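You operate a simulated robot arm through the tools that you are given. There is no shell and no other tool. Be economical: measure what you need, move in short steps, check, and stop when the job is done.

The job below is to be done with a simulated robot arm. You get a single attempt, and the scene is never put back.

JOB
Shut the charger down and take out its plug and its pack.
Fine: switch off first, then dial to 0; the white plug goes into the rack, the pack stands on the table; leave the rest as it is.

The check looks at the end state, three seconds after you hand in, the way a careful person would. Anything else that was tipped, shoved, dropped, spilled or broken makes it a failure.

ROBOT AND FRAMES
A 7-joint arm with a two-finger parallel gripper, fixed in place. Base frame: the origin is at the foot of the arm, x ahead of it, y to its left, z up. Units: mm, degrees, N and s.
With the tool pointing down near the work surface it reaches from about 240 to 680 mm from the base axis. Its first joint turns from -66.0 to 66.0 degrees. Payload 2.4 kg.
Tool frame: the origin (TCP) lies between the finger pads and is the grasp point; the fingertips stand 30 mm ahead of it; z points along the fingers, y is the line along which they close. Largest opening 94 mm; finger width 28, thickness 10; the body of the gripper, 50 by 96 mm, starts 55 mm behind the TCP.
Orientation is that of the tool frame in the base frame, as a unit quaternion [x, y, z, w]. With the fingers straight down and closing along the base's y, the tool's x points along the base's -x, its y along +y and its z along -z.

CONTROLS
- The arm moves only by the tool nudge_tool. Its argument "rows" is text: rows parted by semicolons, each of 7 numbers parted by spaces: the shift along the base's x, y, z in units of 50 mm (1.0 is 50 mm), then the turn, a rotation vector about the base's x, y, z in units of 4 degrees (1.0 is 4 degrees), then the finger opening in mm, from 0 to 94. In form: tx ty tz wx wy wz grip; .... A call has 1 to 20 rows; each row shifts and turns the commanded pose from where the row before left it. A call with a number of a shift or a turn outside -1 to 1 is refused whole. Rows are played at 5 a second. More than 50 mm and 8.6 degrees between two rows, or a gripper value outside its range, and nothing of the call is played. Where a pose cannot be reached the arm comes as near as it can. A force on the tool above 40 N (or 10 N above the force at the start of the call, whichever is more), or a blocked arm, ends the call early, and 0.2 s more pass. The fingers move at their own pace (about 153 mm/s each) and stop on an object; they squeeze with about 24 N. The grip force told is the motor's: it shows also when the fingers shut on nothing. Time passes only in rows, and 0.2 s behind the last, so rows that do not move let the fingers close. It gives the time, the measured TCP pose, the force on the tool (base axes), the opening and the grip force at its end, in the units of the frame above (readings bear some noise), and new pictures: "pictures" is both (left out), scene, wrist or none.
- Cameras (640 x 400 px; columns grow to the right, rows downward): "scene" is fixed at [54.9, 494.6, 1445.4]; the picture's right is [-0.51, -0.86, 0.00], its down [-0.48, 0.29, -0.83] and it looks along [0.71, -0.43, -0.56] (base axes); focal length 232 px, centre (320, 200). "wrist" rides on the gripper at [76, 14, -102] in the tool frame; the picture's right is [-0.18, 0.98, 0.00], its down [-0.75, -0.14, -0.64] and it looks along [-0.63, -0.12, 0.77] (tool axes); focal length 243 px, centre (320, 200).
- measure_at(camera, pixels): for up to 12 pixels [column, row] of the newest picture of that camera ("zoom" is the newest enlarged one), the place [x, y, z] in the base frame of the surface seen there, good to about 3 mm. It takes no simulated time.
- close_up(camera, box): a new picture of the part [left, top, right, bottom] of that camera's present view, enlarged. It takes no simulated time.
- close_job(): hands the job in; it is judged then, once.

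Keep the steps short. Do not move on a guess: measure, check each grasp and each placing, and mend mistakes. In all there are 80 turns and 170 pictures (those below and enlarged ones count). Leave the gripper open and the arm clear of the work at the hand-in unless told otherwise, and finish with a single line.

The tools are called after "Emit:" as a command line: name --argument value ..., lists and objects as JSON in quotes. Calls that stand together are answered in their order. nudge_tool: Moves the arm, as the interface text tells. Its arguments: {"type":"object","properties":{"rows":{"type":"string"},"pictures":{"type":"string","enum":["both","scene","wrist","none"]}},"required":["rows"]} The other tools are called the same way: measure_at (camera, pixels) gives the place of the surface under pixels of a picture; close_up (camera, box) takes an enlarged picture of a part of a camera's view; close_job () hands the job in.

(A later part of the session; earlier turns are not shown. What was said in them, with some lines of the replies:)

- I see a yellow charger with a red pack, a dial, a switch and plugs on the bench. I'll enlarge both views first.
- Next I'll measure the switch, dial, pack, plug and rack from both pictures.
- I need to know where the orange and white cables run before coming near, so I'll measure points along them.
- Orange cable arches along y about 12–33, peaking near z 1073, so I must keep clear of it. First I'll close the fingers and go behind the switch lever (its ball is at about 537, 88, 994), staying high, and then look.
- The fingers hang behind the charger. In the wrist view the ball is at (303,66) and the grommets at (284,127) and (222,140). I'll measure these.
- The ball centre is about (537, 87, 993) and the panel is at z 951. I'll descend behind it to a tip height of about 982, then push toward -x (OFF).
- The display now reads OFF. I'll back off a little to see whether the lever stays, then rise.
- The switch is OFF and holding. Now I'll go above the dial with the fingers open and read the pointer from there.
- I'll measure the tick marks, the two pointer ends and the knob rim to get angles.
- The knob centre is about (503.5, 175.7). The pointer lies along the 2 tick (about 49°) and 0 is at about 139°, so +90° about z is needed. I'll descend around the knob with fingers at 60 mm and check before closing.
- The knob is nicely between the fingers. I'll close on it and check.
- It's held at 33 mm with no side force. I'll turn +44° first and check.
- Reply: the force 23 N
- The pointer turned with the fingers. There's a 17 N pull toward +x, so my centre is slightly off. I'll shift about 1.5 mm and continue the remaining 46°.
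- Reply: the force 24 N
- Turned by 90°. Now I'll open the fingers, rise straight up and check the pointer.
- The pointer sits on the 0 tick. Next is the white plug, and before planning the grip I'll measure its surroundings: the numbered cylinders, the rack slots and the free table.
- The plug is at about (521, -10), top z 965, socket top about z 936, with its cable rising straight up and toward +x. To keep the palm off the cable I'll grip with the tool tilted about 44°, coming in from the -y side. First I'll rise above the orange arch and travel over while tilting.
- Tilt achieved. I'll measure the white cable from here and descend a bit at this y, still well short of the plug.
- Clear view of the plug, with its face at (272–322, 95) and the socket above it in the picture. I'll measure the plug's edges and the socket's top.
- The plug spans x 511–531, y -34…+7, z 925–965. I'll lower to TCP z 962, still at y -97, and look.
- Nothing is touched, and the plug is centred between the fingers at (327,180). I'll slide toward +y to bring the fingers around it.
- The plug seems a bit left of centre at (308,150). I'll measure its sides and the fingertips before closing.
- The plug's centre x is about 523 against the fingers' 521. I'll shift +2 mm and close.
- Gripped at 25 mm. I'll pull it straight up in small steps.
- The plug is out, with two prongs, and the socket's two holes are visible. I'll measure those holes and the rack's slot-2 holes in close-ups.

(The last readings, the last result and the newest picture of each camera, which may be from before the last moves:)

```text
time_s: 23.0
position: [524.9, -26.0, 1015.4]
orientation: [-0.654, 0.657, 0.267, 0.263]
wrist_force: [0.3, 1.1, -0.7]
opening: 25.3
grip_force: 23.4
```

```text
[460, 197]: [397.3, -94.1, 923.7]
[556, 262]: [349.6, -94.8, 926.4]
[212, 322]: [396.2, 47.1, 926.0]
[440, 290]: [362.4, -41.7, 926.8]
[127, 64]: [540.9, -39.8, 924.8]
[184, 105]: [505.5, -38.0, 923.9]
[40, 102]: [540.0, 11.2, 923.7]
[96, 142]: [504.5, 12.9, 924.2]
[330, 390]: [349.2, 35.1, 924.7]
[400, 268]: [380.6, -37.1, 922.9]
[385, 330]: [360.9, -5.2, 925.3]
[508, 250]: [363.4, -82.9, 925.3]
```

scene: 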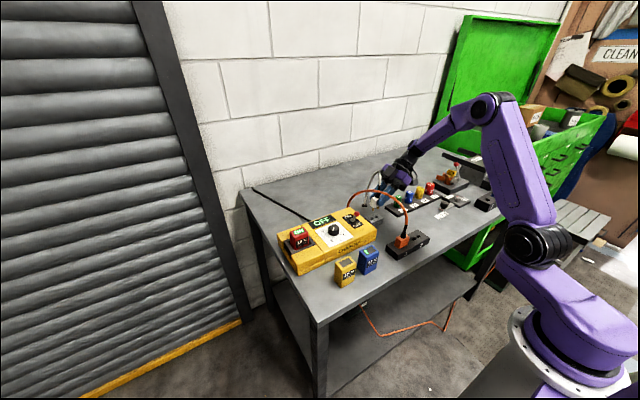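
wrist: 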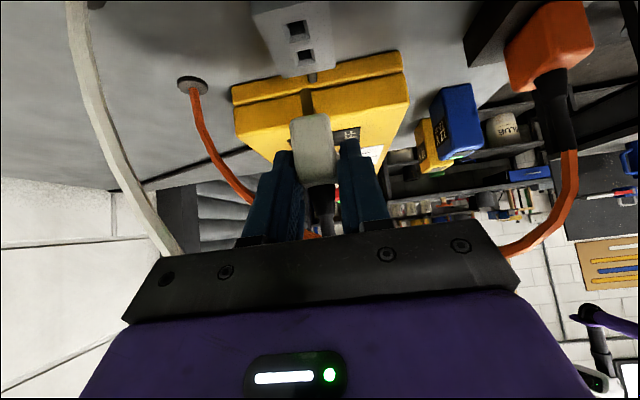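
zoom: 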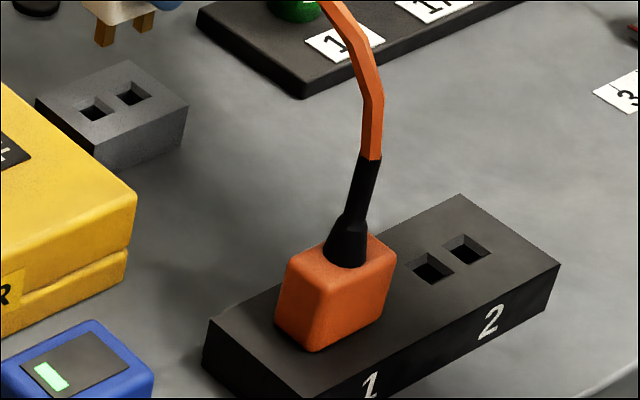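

Using the same rim method, the socket holes' midpoint is (521.6, -15.6) and the rack slot 2 midpoint is (372.5, -59.4), both tops at z about 925 and with no yaw. So the shift is (-149.2, -43.8). I'll carry the plug at its present height and look.

Emit:
nudge_tool --rows "-0.2 -0.438 0 0 0 0 10; -0.2 -0.438 0 0 0 0 10; -0.431 0 0 0 0 0 10; -0.431 0 0 0 0 0 10; -0.431 0 0 0 0 0 10; -0.431 0 0 0 0 0 10; -0.431 0 0 0 0 0 10; -0.431 0 0 0 0 0 10; 0 0 0 0 0 0 10"

Emit:
close_up --camera "scene" --box '[360, 190, 456, 250]'

Emit:
close_up --camera "wrist" --box '[220, 0, 460, 150]'

```text
time_s: 25.0
position: [373.8, -69.1, 1016.0]
orientation: [-0.653, 0.658, 0.265, 0.264]
wrist_force: [-0.6, -0.3, -0.6]
opening: 25.4
grip_force: 23.4
```

scene: 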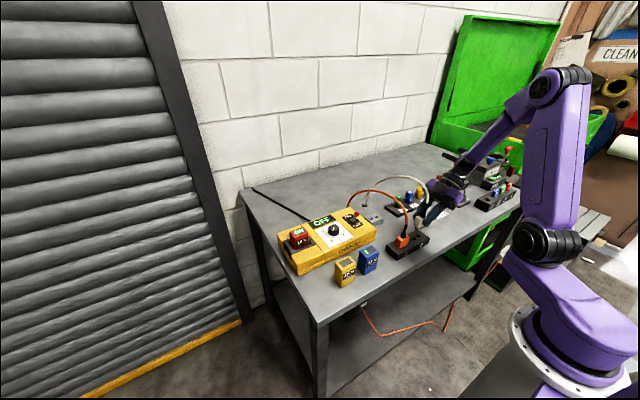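
wrist: 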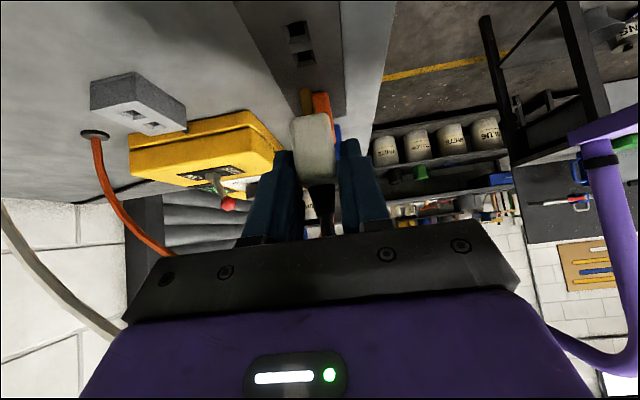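

```text
6.67 times, centred on (408, 220) of scene
```

zoom: 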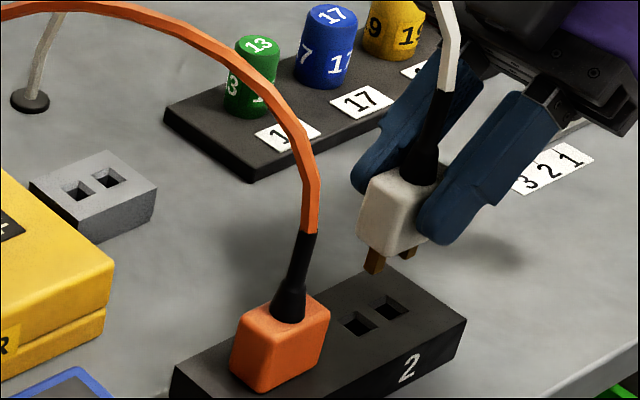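

```text
2.67 times, centred on (340, 75) of wrist
```

zoom: 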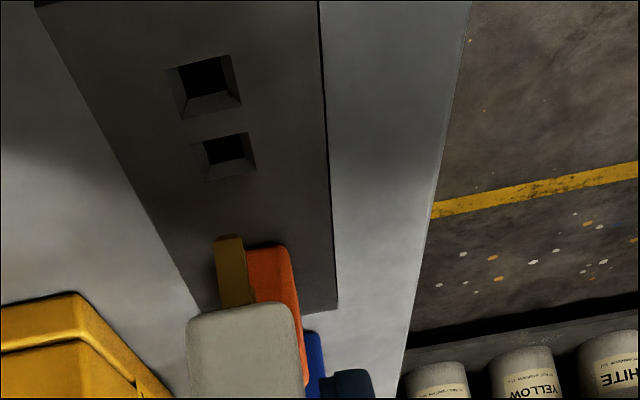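

The prongs hang above the slot, and the holes have chamfered rims. I'll measure prong tips and hole rims together to check alignment.

Emit:
measure_at --camera "zoom" --pixels '[[163, 88], [242, 85], [200, 52], [210, 118], [188, 155], [258, 153], [222, 130], [228, 180], [232, 262], [222, 262], [242, 262], [206, 80]]'

Emit:
close_up --camera "scene" --box '[400, 215, 448, 245]'

```text
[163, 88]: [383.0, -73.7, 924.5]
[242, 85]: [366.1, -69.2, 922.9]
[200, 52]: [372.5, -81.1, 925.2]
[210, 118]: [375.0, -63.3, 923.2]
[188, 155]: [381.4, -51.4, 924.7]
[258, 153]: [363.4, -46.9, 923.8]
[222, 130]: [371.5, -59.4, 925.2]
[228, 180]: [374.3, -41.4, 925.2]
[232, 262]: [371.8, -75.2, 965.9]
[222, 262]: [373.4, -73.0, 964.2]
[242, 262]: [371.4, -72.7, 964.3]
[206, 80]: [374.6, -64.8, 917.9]
```

```text
13.33 times, centred on (424, 230) of scene
```

zoom: 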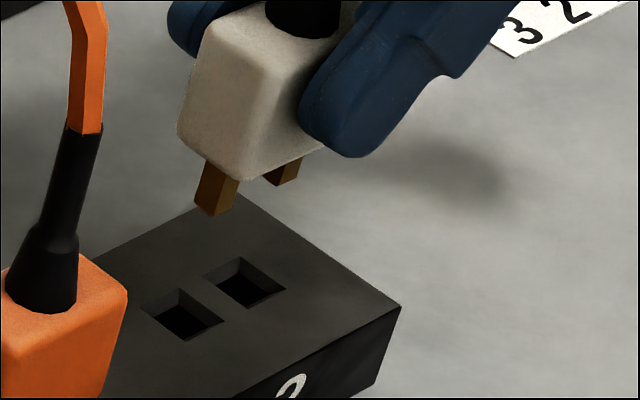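

Emit:
measure_at --camera "zoom" --pixels '[[203, 200], [214, 206], [226, 205], [228, 190], [272, 178], [281, 181], [292, 175], [205, 180], [290, 165], [240, 175]]'

```text
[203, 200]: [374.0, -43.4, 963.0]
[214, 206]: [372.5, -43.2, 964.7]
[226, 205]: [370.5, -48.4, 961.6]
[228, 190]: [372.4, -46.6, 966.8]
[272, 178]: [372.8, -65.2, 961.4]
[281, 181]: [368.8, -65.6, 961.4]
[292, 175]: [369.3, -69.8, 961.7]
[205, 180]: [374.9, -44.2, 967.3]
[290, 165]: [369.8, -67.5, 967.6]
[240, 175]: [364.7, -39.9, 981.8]
```

Prongs' midpoint is about (372.4, -58.6) and the holes' about (373.0, -60.2). I'll correct (+0.6, -1.2) and lower by 33 mm to just above the rack.

Emit:
nudge_tool --rows "0.012 -0.024 0 0 0 0 10; 0 0 -0.33 0 0 0 10; 0 0 -0.33 0 0 0 10; 0 0 0 0 0 0 10" --pictures "scene"

Emit:
close_up --camera "scene" --box '[400, 215, 448, 245]'

Emit:
close_up --camera "wrist" --box '[220, 0, 460, 150]'

```text
time_s: 26.0
position: [374.5, -70.6, 983.4]
orientation: [-0.653, 0.658, 0.266, 0.264]
wrist_force: [0.5, -0.4, 0.0]
opening: 25.6
grip_force: 24.0
```

scene: 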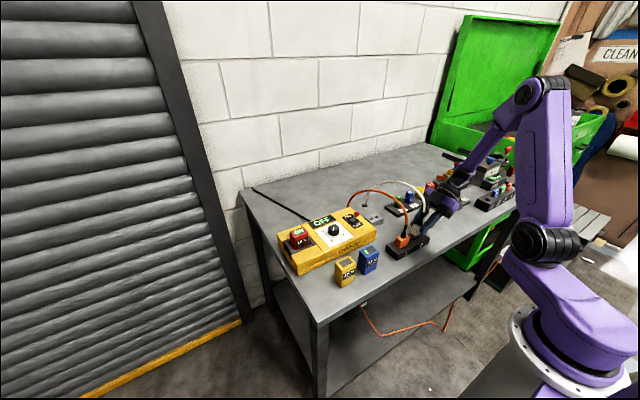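

```text
13.33 times, centred on (424, 230) of scene
```

zoom: 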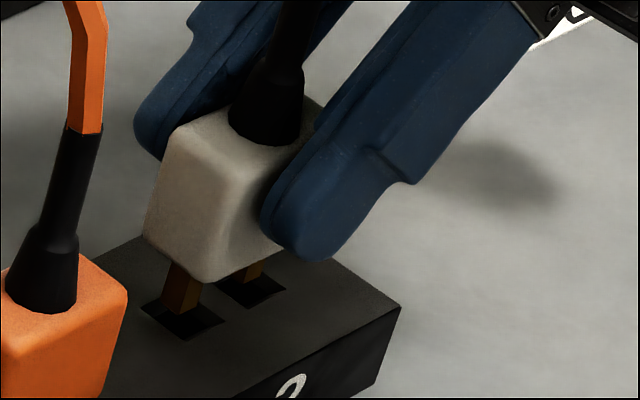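

```text
2.67 times, centred on (340, 75) of wrist
```

zoom: 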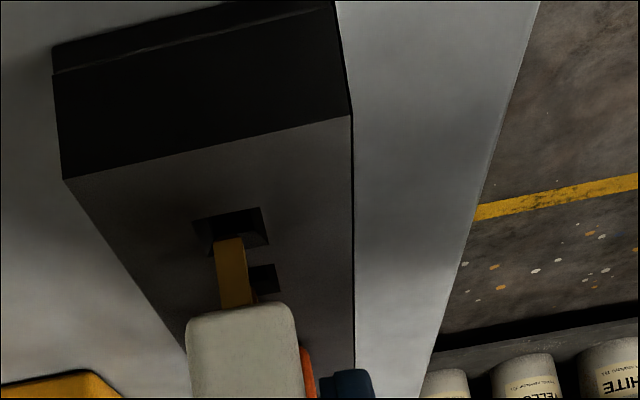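

The prong tips are inside both hole mouths. I'll lower the remaining 19.5 mm in small steps.

Emit:
nudge_tool --rows "0 0 -0.08 0 0 0 10; 0 0 -0.08 0 0 0 10; 0 0 -0.08 0 0 0 10; 0 0 -0.08 0 0 0 10; 0 0 -0.06 0 0 0 10; 0 0 0 0 0 0 10" --pictures "scene"

Emit:
close_up --camera "scene" --box '[400, 215, 448, 245]'

Emit:
close_up --camera "wrist" --box '[220, 50, 460, 200]'

```text
time_s: 27.4
position: [377.0, -70.6, 964.6]
orientation: [-0.653, 0.658, 0.266, 0.265]
wrist_force: [-2.7, -1.0, 20.7]
opening: 25.6
grip_force: 24.1
```

scene: 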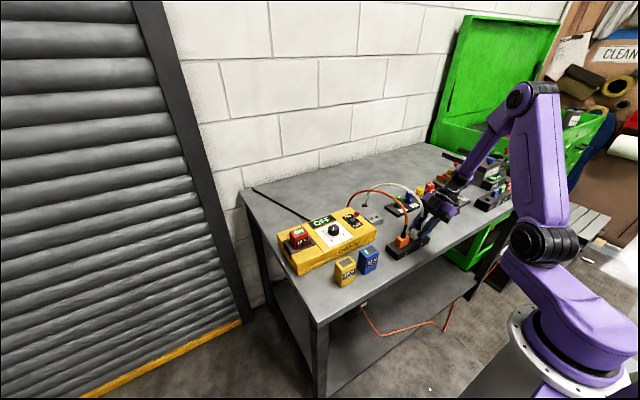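

```text
13.33 times, centred on (424, 230) of scene
```

zoom: 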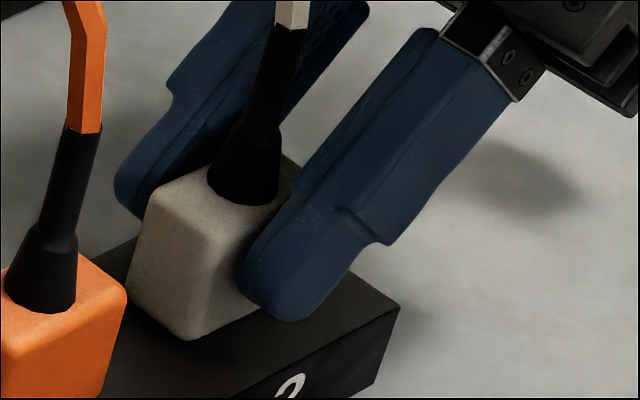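

```text
2.67 times, centred on (340, 125) of wrist
```

zoom: 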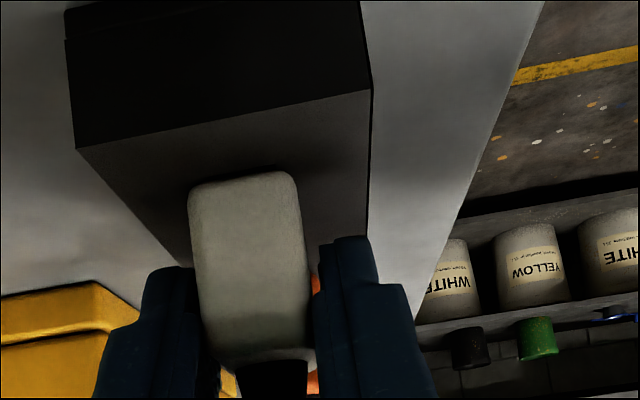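

A 20 N upward push and a flush fit in the close-up show the plug is seated. I'll open the fingers, draw straight back toward -y away from the cable, then look.

Emit:
nudge_tool --rows "0 0 0.03 0 0 0 30; 0 0 0.02 0 0 0 55; 0 0 0 0 0 0 55; 0 -0.4 0.1 0 0 0 55; 0 -0.5 0.2 0 0 0 55; 0 -0.5 0.4 0 0 0 55; 0 -0.2 0.8 0 0 0 55; 0 0 0 0 0 0 55"

Emit:
close_up --camera "scene" --box '[360, 180, 456, 240]'

Emit:
close_up --camera "wrist" --box '[200, 0, 520, 200]'

```text
time_s: 29.2
position: [374.6, -152.4, 1039.7]
orientation: [-0.653, 0.658, 0.266, 0.264]
wrist_force: [-0.2, 0.0, 0.1]
opening: 55.0
grip_force: 0.1
```

scene: 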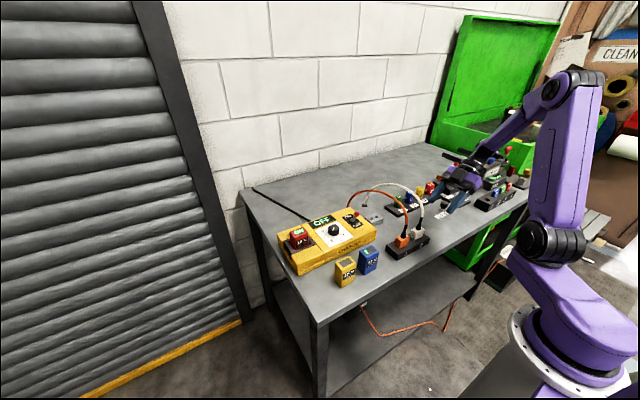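
wrist: 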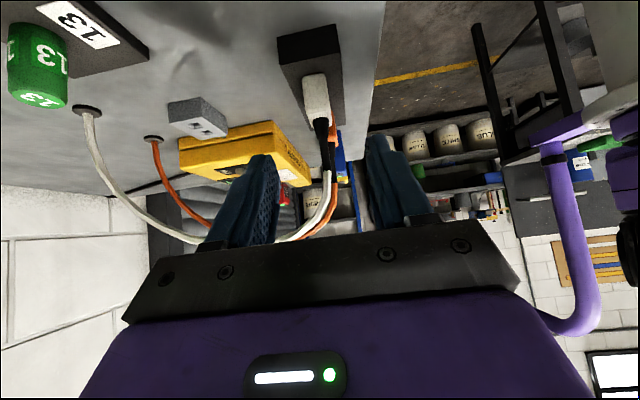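

```text
6.67 times, centred on (408, 210) of scene
```

zoom: 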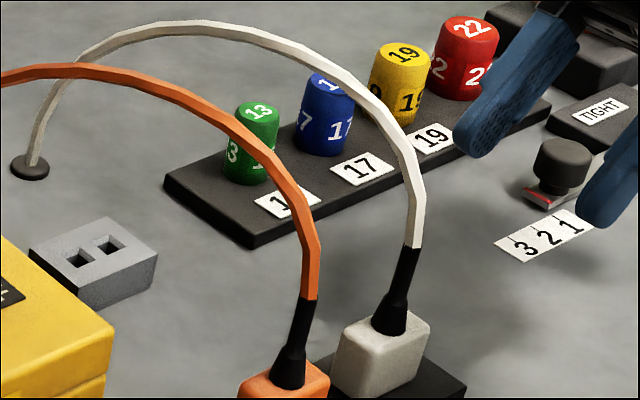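

```text
2.00 times, centred on (360, 100) of wrist
```

zoom: 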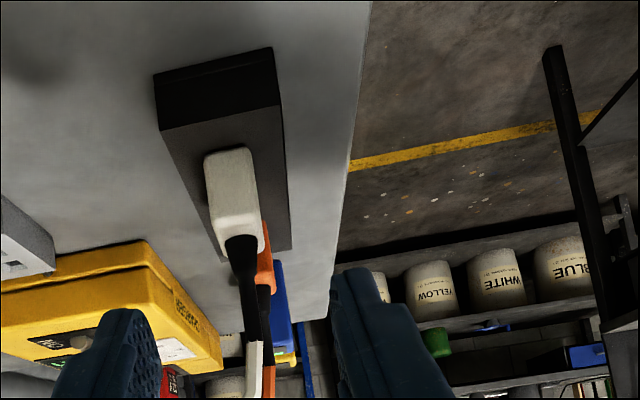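

The plug stands seated in slot 2 and nothing else moved. Next comes the red pack. I'll rise, undo the tilt and travel high to above the pack (about 522, 284).

Emit:
nudge_tool --rows "0 0 0.93 -1 0 0 55; 0 0 0.93 -1 0 0 55; 0 0 0.93 -1 0 0 55; 0.29 0.872 0 -1 0 0 55; 0.29 0.872 0 -1 0 0 55; 0.29 0.872 0 -1 0 0 55; 0.29 0.872 0 -1 0 0 55; 0.29 0.872 0 -1 0 0 55; 0.29 0.872 0 -1 0 0 55; 0.29 0.872 0 -1 0 0 70; 0.29 0.872 0 -1 0 0 70; 0.29 0.872 0 0 0 0 70; 0.29 0.872 0 0 0 0 70; 0 0 0 0 0 0 70; 0 0 0 0 0 0 70"

Emit:
close_up --camera "wrist" --box '[200, 20, 440, 170]'

Emit:
close_up --camera "scene" --box '[270, 200, 390, 275]'

```text
time_s: 32.4
position: [521.7, 285.4, 1179.6]
orientation: [-0.704, 0.71, 0.001, 0.0]
wrist_force: [-0.3, -0.6, 0.3]
opening: 70.0
grip_force: 0.0
```

scene: 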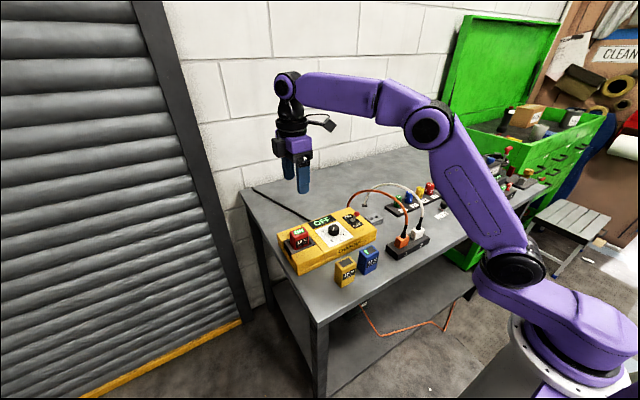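
wrist: 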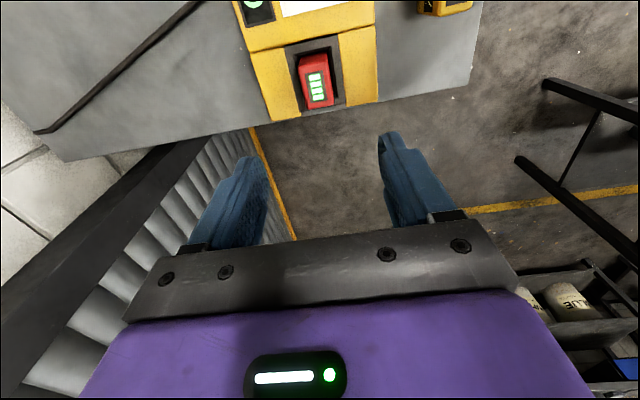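

```text
2.67 times, centred on (320, 95) of wrist
```

zoom: 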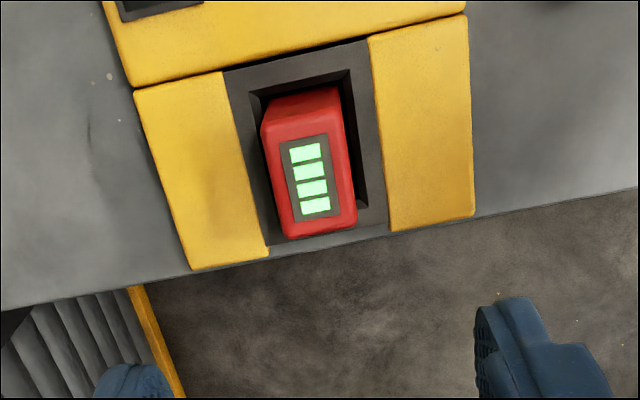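

```text
5.33 times, centred on (330, 238) of scene
```

zoom: 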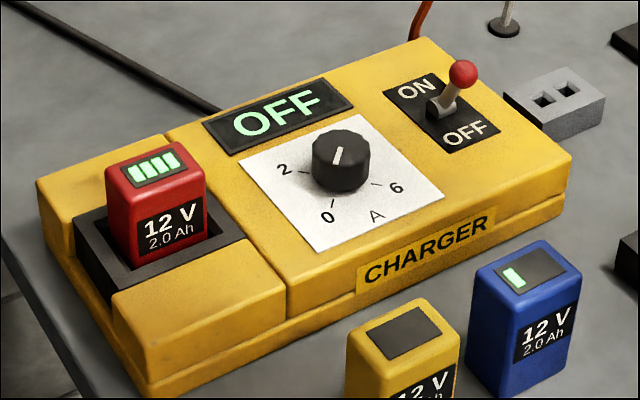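

Pack, tray and the spare packs are clear. I'll measure the red pack's top corners, the tray rim, the yellow and blue packs and the free table in front.

Emit:
measure_at --camera "zoom" --pixels '[[112, 172], [160, 146], [203, 174], [148, 200], [135, 255], [200, 235], [82, 215], [120, 288], [225, 235], [250, 300], [400, 335], [520, 275]]'

Emit:
measure_at --camera "wrist" --pixels '[[300, 72], [324, 62], [310, 106], [332, 98], [290, 55], [340, 80], [270, 80], [360, 80], [420, 60], [400, 90], [440, 30], [300, 115]]'

Emit:
measure_at --camera "scene" --pixels '[[345, 284], [368, 270], [320, 280], [310, 285], [300, 283], [320, 300], [302, 272], [360, 285], [385, 268], [330, 290], [336, 281], [293, 265]]'

```text
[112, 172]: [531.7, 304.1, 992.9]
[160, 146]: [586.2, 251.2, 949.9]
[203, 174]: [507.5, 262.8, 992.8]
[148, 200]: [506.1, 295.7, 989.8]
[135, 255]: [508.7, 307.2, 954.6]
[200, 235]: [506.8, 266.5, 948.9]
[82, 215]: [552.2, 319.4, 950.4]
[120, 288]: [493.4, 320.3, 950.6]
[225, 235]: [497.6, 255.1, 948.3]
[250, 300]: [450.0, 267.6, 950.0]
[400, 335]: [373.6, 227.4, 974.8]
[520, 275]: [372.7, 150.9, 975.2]
```

```text
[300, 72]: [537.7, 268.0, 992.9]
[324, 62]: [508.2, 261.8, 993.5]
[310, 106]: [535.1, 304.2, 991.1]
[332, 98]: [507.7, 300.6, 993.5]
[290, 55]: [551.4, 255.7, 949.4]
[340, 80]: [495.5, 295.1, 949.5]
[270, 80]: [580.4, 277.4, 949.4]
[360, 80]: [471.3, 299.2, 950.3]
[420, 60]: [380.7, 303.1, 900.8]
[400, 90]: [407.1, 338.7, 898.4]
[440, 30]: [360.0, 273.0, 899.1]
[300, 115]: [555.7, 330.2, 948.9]
```

```text
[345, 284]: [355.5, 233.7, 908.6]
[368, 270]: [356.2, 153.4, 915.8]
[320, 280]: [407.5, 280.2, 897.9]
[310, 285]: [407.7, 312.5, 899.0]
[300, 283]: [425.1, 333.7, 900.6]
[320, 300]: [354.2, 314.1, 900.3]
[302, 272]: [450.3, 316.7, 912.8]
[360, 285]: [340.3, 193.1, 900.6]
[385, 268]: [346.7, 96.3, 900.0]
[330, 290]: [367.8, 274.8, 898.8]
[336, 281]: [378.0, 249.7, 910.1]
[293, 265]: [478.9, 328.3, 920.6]
```

Pack: x 507–536, y 262–304, top 993; spare packs are 76 mm tall. The free table spot is about (392, 293). I'll lower around the pack with tips just above the tray rim (z 950).

Emit:
nudge_tool --rows "0 -0.04 -0.9 0 0 0 70; 0 0 -0.9 0 0 0 70; 0 0 -0.9 0 0 0 70; 0 0 -0.9 0 0 0 70; 0 0 -0.28 0 0 0 70; 0 0 0 0 0 0 70"

Emit:
close_up --camera "scene" --box '[270, 190, 390, 265]'

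```text
time_s: 33.8
position: [520.5, 284.3, 986.0]
orientation: [-0.704, 0.71, 0.0, 0.001]
wrist_force: [0.4, 0.7, -0.2]
opening: 70.1
grip_force: 0.1
```

scene: 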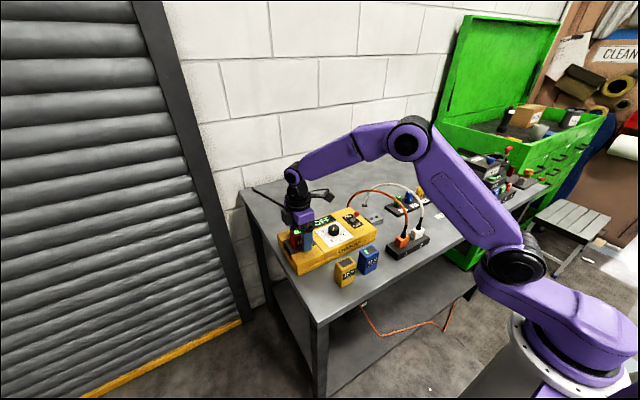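
wrist: 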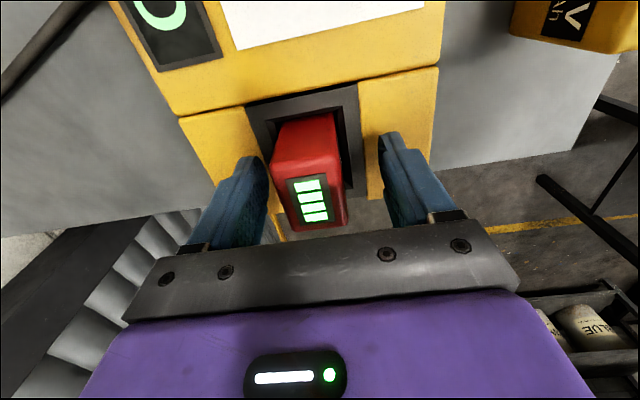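

```text
5.33 times, centred on (330, 228) of scene
```

zoom: 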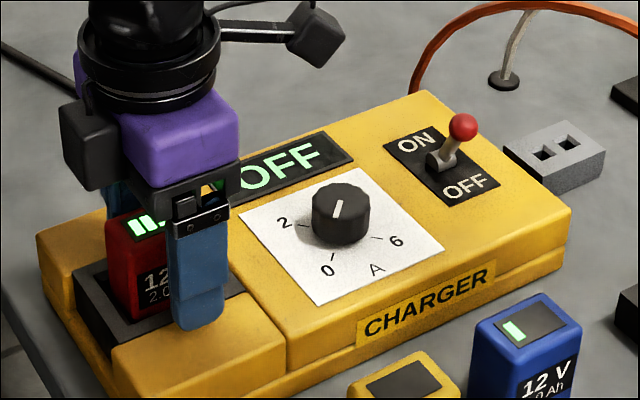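

The fingers straddle the pack. I'll close, then lift slowly.

Emit:
nudge_tool --rows "0.01 0 0 0 0 0 40; 0 0 0 0 0 0 15; 0 0 0 0 0 0 15" --pictures "none"

Emit:
nudge_tool --rows "0 0 0.1 0 0 0 15; 0 0 0.2 0 0 0 15; 0 0 0.3 0 0 0 15; 0 0 0.4 0 0 0 15; 0 0 0.5 0 0 0 15; 0 0 0 0 0 0 15"

Emit:
close_up --camera "scene" --box '[270, 190, 390, 265]'

```text
time_s: 34.6
position: [523.2, 283.7, 987.1]
orientation: [-0.705, 0.709, -0.001, 0.002]
wrist_force: [10.1, 2.3, 0.0]
opening: 38.4
grip_force: 24.2
```

```text
time_s: 36.0
position: [520.3, 283.5, 1062.0]
orientation: [-0.705, 0.709, 0.0, 0.0]
wrist_force: [0.0, 0.3, -1.8]
opening: 38.4
grip_force: 24.5
```

scene: 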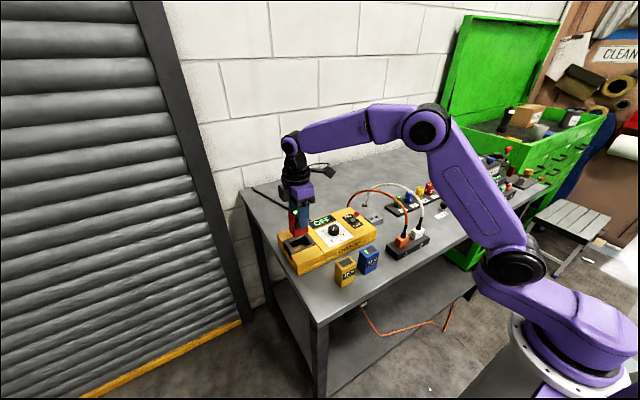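
wrist: 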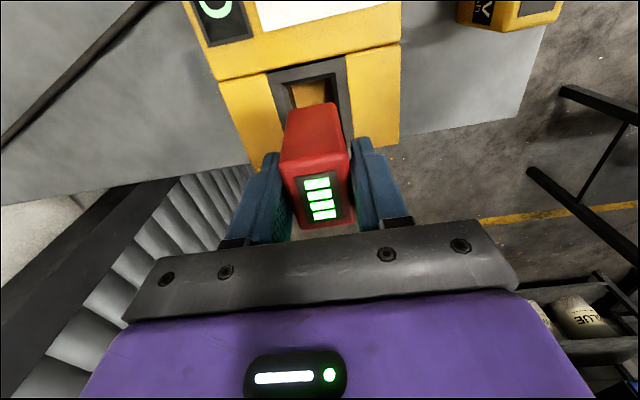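

```text
5.33 times, centred on (330, 228) of scene
```

zoom: 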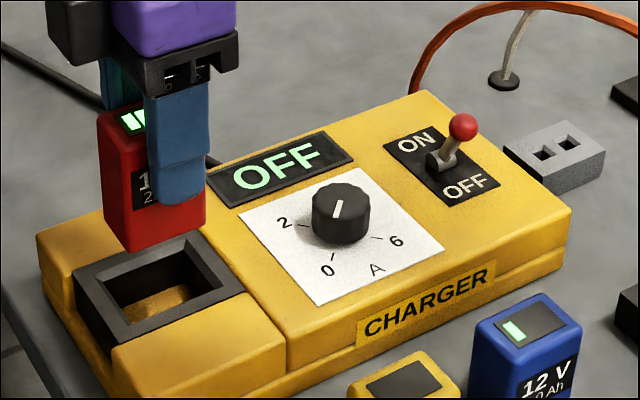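

The pack is out, held at 38 mm. I'll carry it to above the free spot at about (392, 293) and measure its bottom edge.

Emit:
nudge_tool --rows "-0.65 0.05 0 0 0 0 15; -0.65 0.05 0 0 0 0 15; -0.65 0.05 0 0 0 0 15; -0.65 0.05 0 0 0 0 15; 0 0 0 0 0 0 15"

Emit:
close_up --camera "scene" --box '[262, 200, 390, 280]'

```text
time_s: 37.2
position: [390.3, 292.8, 1061.3]
orientation: [-0.704, 0.71, 0.0, 0.0]
wrist_force: [-0.3, 0.5, -2.1]
opening: 38.5
grip_force: 23.6
```

scene: 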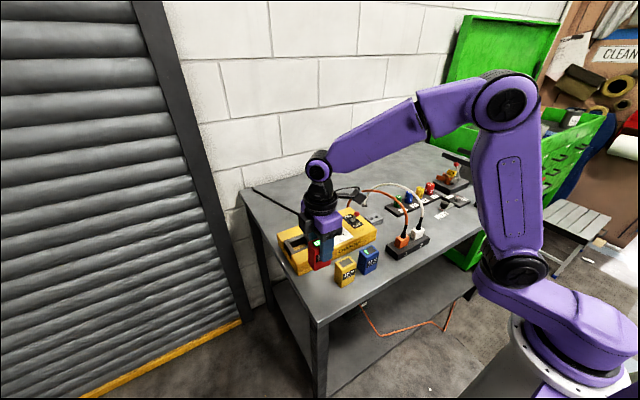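
wrist: 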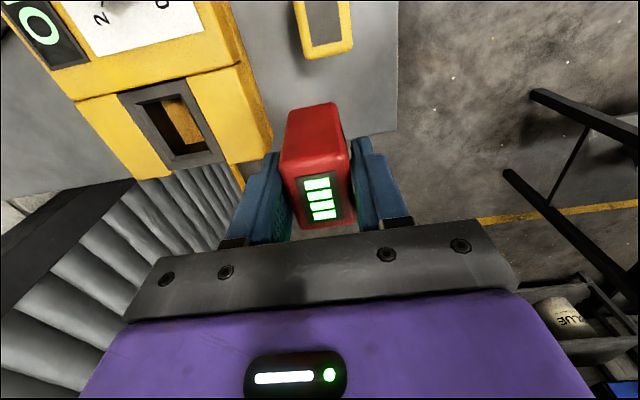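

```text
5.00 times, centred on (326, 240) of scene
```

zoom: 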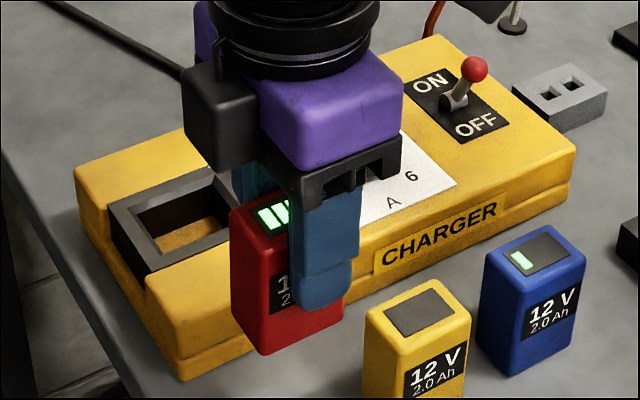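

Emit:
measure_at --camera "zoom" --pixels '[[262, 352], [262, 343], [240, 320], [330, 325], [235, 215], [262, 235], [250, 375], [180, 350], [240, 370], [400, 315], [360, 330], [310, 380]]'

```text
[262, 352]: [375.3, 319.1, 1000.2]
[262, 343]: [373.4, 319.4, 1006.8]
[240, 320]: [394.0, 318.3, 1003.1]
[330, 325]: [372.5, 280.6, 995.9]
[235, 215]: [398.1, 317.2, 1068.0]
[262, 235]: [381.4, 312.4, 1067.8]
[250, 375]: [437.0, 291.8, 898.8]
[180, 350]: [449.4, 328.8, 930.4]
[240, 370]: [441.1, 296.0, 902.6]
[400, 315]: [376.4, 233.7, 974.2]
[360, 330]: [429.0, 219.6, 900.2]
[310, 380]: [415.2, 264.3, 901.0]
```

The pack's bottom is at about z 993 and the table at 899.5. I'll shift 5 mm off the table edge and lower 86 mm, then finish in small steps.

Emit:
nudge_tool --rows "0 -0.1 0 0 0 0 15; 0 0 -0.6 0 0 0 15; 0 0 -0.6 0 0 0 15; 0 0 -0.5 0 0 0 15; 0 0 0 0 0 0 15" --pictures "scene"

Emit:
close_up --camera "scene" --box '[270, 230, 390, 305]'

```text
time_s: 38.4
position: [390.4, 289.2, 976.9]
orientation: [-0.705, 0.709, 0.0, 0.0]
wrist_force: [-0.1, -0.5, -1.7]
opening: 38.3
grip_force: 24.2
```

scene: 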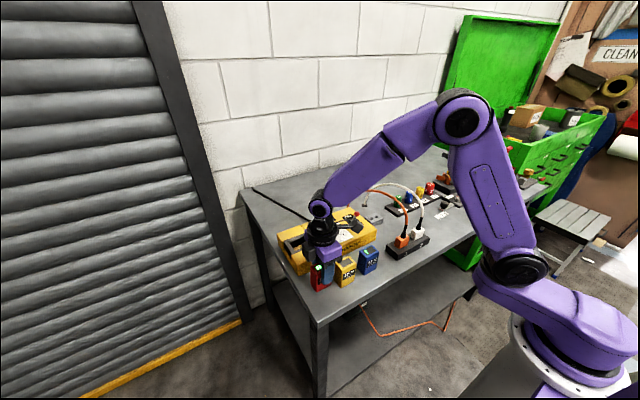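

```text
5.33 times, centred on (330, 268) of scene
```

zoom: 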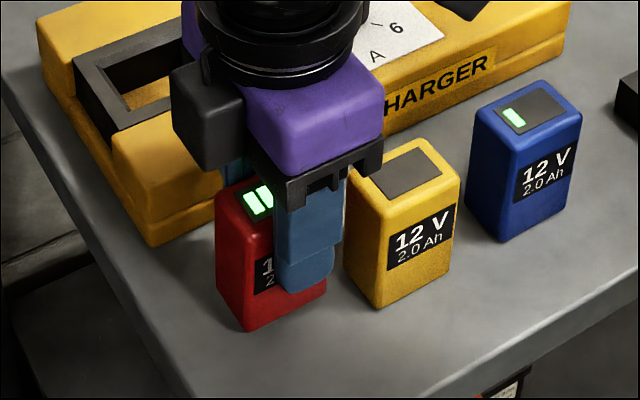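

Emit:
nudge_tool --rows "0 0 -0.03 0 0 0 15; 0 0 -0.03 0 0 0 15; 0 0 -0.03 0 0 0 15; 0 0 -0.03 0 0 0 15; 0 0 0 0 0 0 15" --pictures "none"

```text
time_s: 39.6
position: [390.4, 288.9, 970.0]
orientation: [-0.704, 0.71, 0.0, 0.001]
wrist_force: [-0.2, -0.3, -1.7]
opening: 38.3
grip_force: 23.6
```

No contact yet (force still -1.7). I'll go lower in 1 mm steps.

Emit:
nudge_tool --rows "0 0 -0.02 0 0 0 15; 0 0 -0.02 0 0 0 15; 0 0 0 0 0 0 15" --pictures "none"

```text
time_s: 40.4
position: [392.0, 288.6, 968.0]
orientation: [-0.705, 0.709, 0.0, 0.0]
wrist_force: [0.0, -0.4, -2.9]
opening: 38.2
grip_force: 24.0
```

Emit:
nudge_tool --rows "0 0 -0.02 0 0 0 15; 0 0 -0.02 0 0 0 15; 0 0 0 0 0 0 15" --pictures "scene"

Emit:
close_up --camera "scene" --box '[290, 250, 370, 300]'

```text
time_s: 41.2
position: [391.4, 287.5, 967.4]
orientation: [-0.705, 0.71, -0.001, 0.001]
wrist_force: [0.3, -2.6, 7.4]
opening: 38.4
grip_force: 23.9
```

scene: 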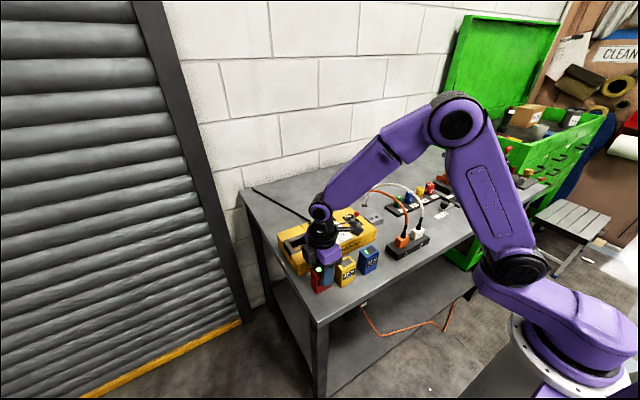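

```text
8.00 times, centred on (330, 275) of scene
```

zoom: 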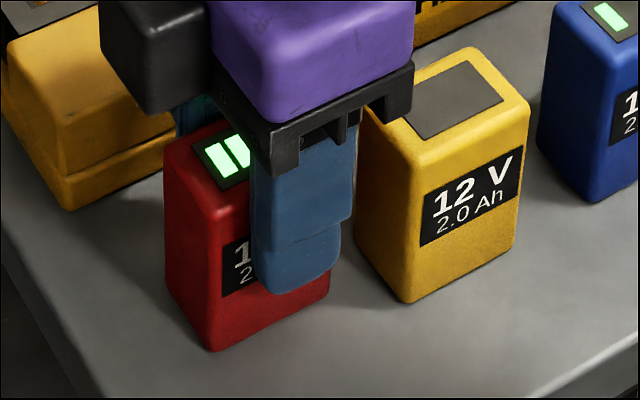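

It touches the table (7 N up). I'll open gently and rise straight up.

Emit:
nudge_tool --rows "0 0 0 0 0 0 44; 0 0 0 0 0 0 56; 0 0 0 0 0 0 56; 0 0 0.6 0 0 0 56; 0 0 0.9 0 0 0 56; 0 0 0.9 0 0 0 56; 0 0 0.9 0 0 0 56; 0 0 0.9 0 0 0 56; 0 0 0 0 0 0 80"

Emit:
close_up --camera "scene" --box '[260, 170, 460, 295]'

Emit:
close_up --camera "scene" --box '[380, 130, 530, 260]'

```text
time_s: 43.2
position: [390.1, 289.2, 1177.3]
orientation: [-0.705, 0.71, 0.0, -0.001]
wrist_force: [0.1, 0.6, 0.4]
opening: 80.1
grip_force: 0.0
```

scene: 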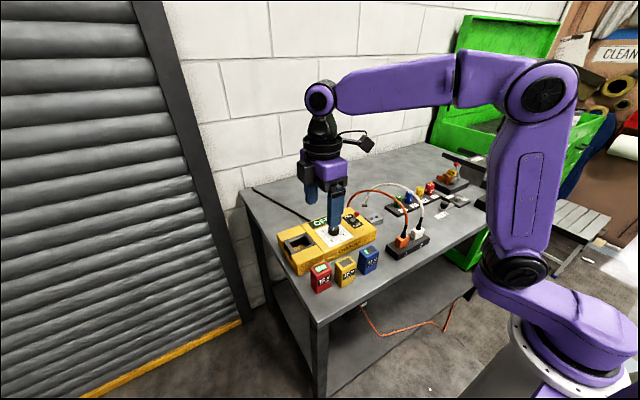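
wrist: 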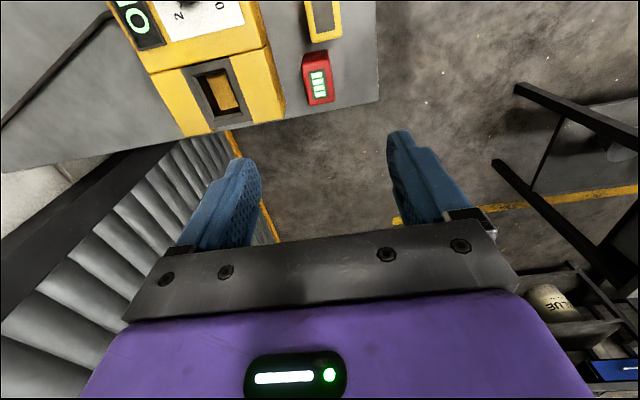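

```text
3.20 times, centred on (360, 232) of scene
```

zoom: 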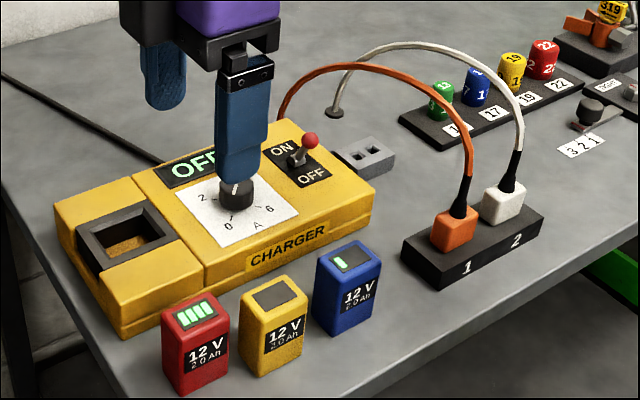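

```text
3.08 times, centred on (455, 195) of scene
```

zoom: 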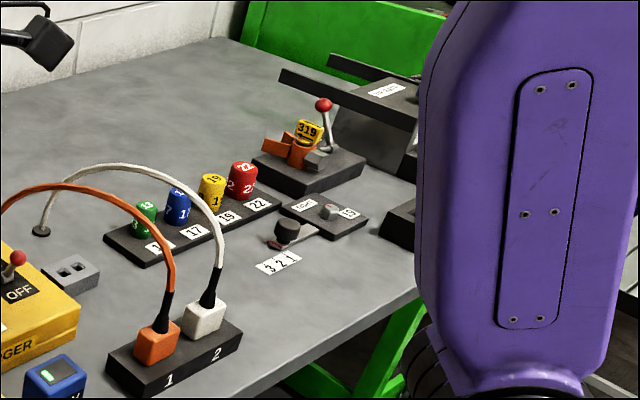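

The pack stands on the table, and everything else is where it was. As a last check I'll compare the plug-top heights of white and orange to confirm full seating.

Emit:
measure_at --camera "zoom" --pixels '[[192, 309], [218, 311], [144, 334], [172, 336], [205, 325], [150, 350]]'

Emit:
close_up --camera "scene" --box '[380, 210, 444, 262]'

Emit:
nudge_tool --rows "-0.5 0 0.6 0 0 0 80; -0.5 0 0.6 0 0 0 80; 0 0 0.6 0 0 0 80; 0 0 0 0 0 0 80"

Emit:
close_up --camera "scene" --box '[300, 200, 380, 250]'

```text
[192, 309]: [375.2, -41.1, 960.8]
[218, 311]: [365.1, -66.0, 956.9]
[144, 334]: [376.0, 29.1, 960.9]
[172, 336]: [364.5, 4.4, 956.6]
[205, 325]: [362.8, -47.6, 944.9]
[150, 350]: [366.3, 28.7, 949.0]
```

```text
7.69 times, centred on (412, 236) of scene
```

zoom: 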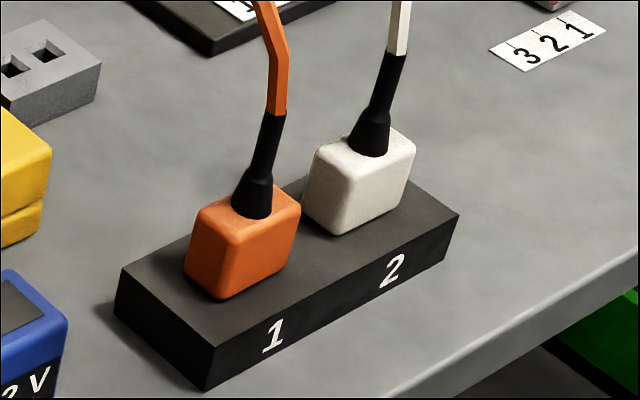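

```text
time_s: 44.2
position: [339.3, 288.4, 1265.6]
orientation: [-0.704, 0.71, -0.001, 0.0]
wrist_force: [0.0, 0.0, 0.5]
opening: 80.1
grip_force: 0.2
```

scene: 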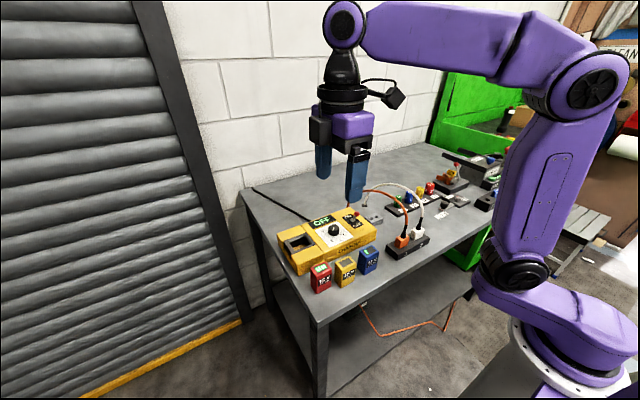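
wrist: 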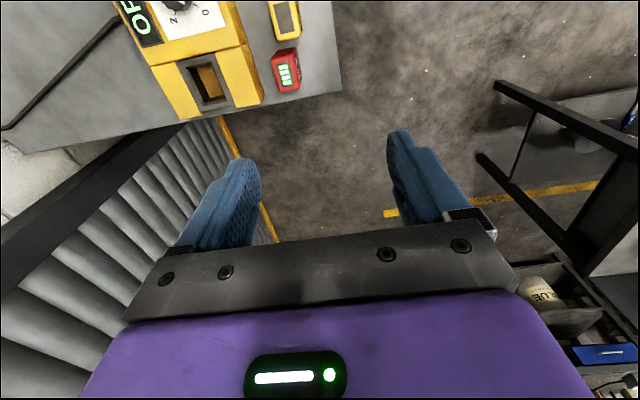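

```text
8.00 times, centred on (340, 225) of scene
```

zoom: 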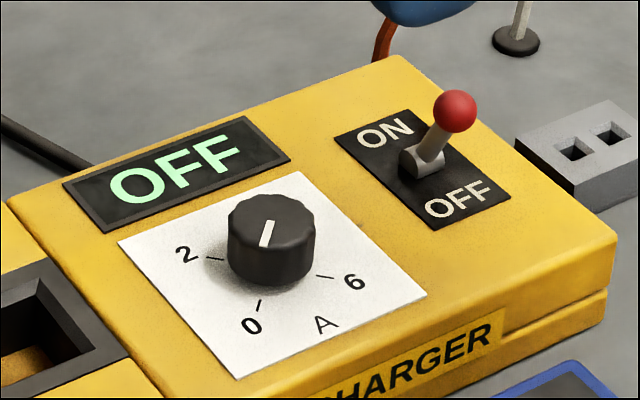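

Both plug tops are at the same height, the dial points to 0, the switch is off, the pack stands on the table, and the arm is clear with the gripper open. Handing in.

Emit:
close_job

```text
The job is handed in.
```

The charger is switched off with its dial at 0, the white plug is in rack slot 2, and the red pack is standing on the table.
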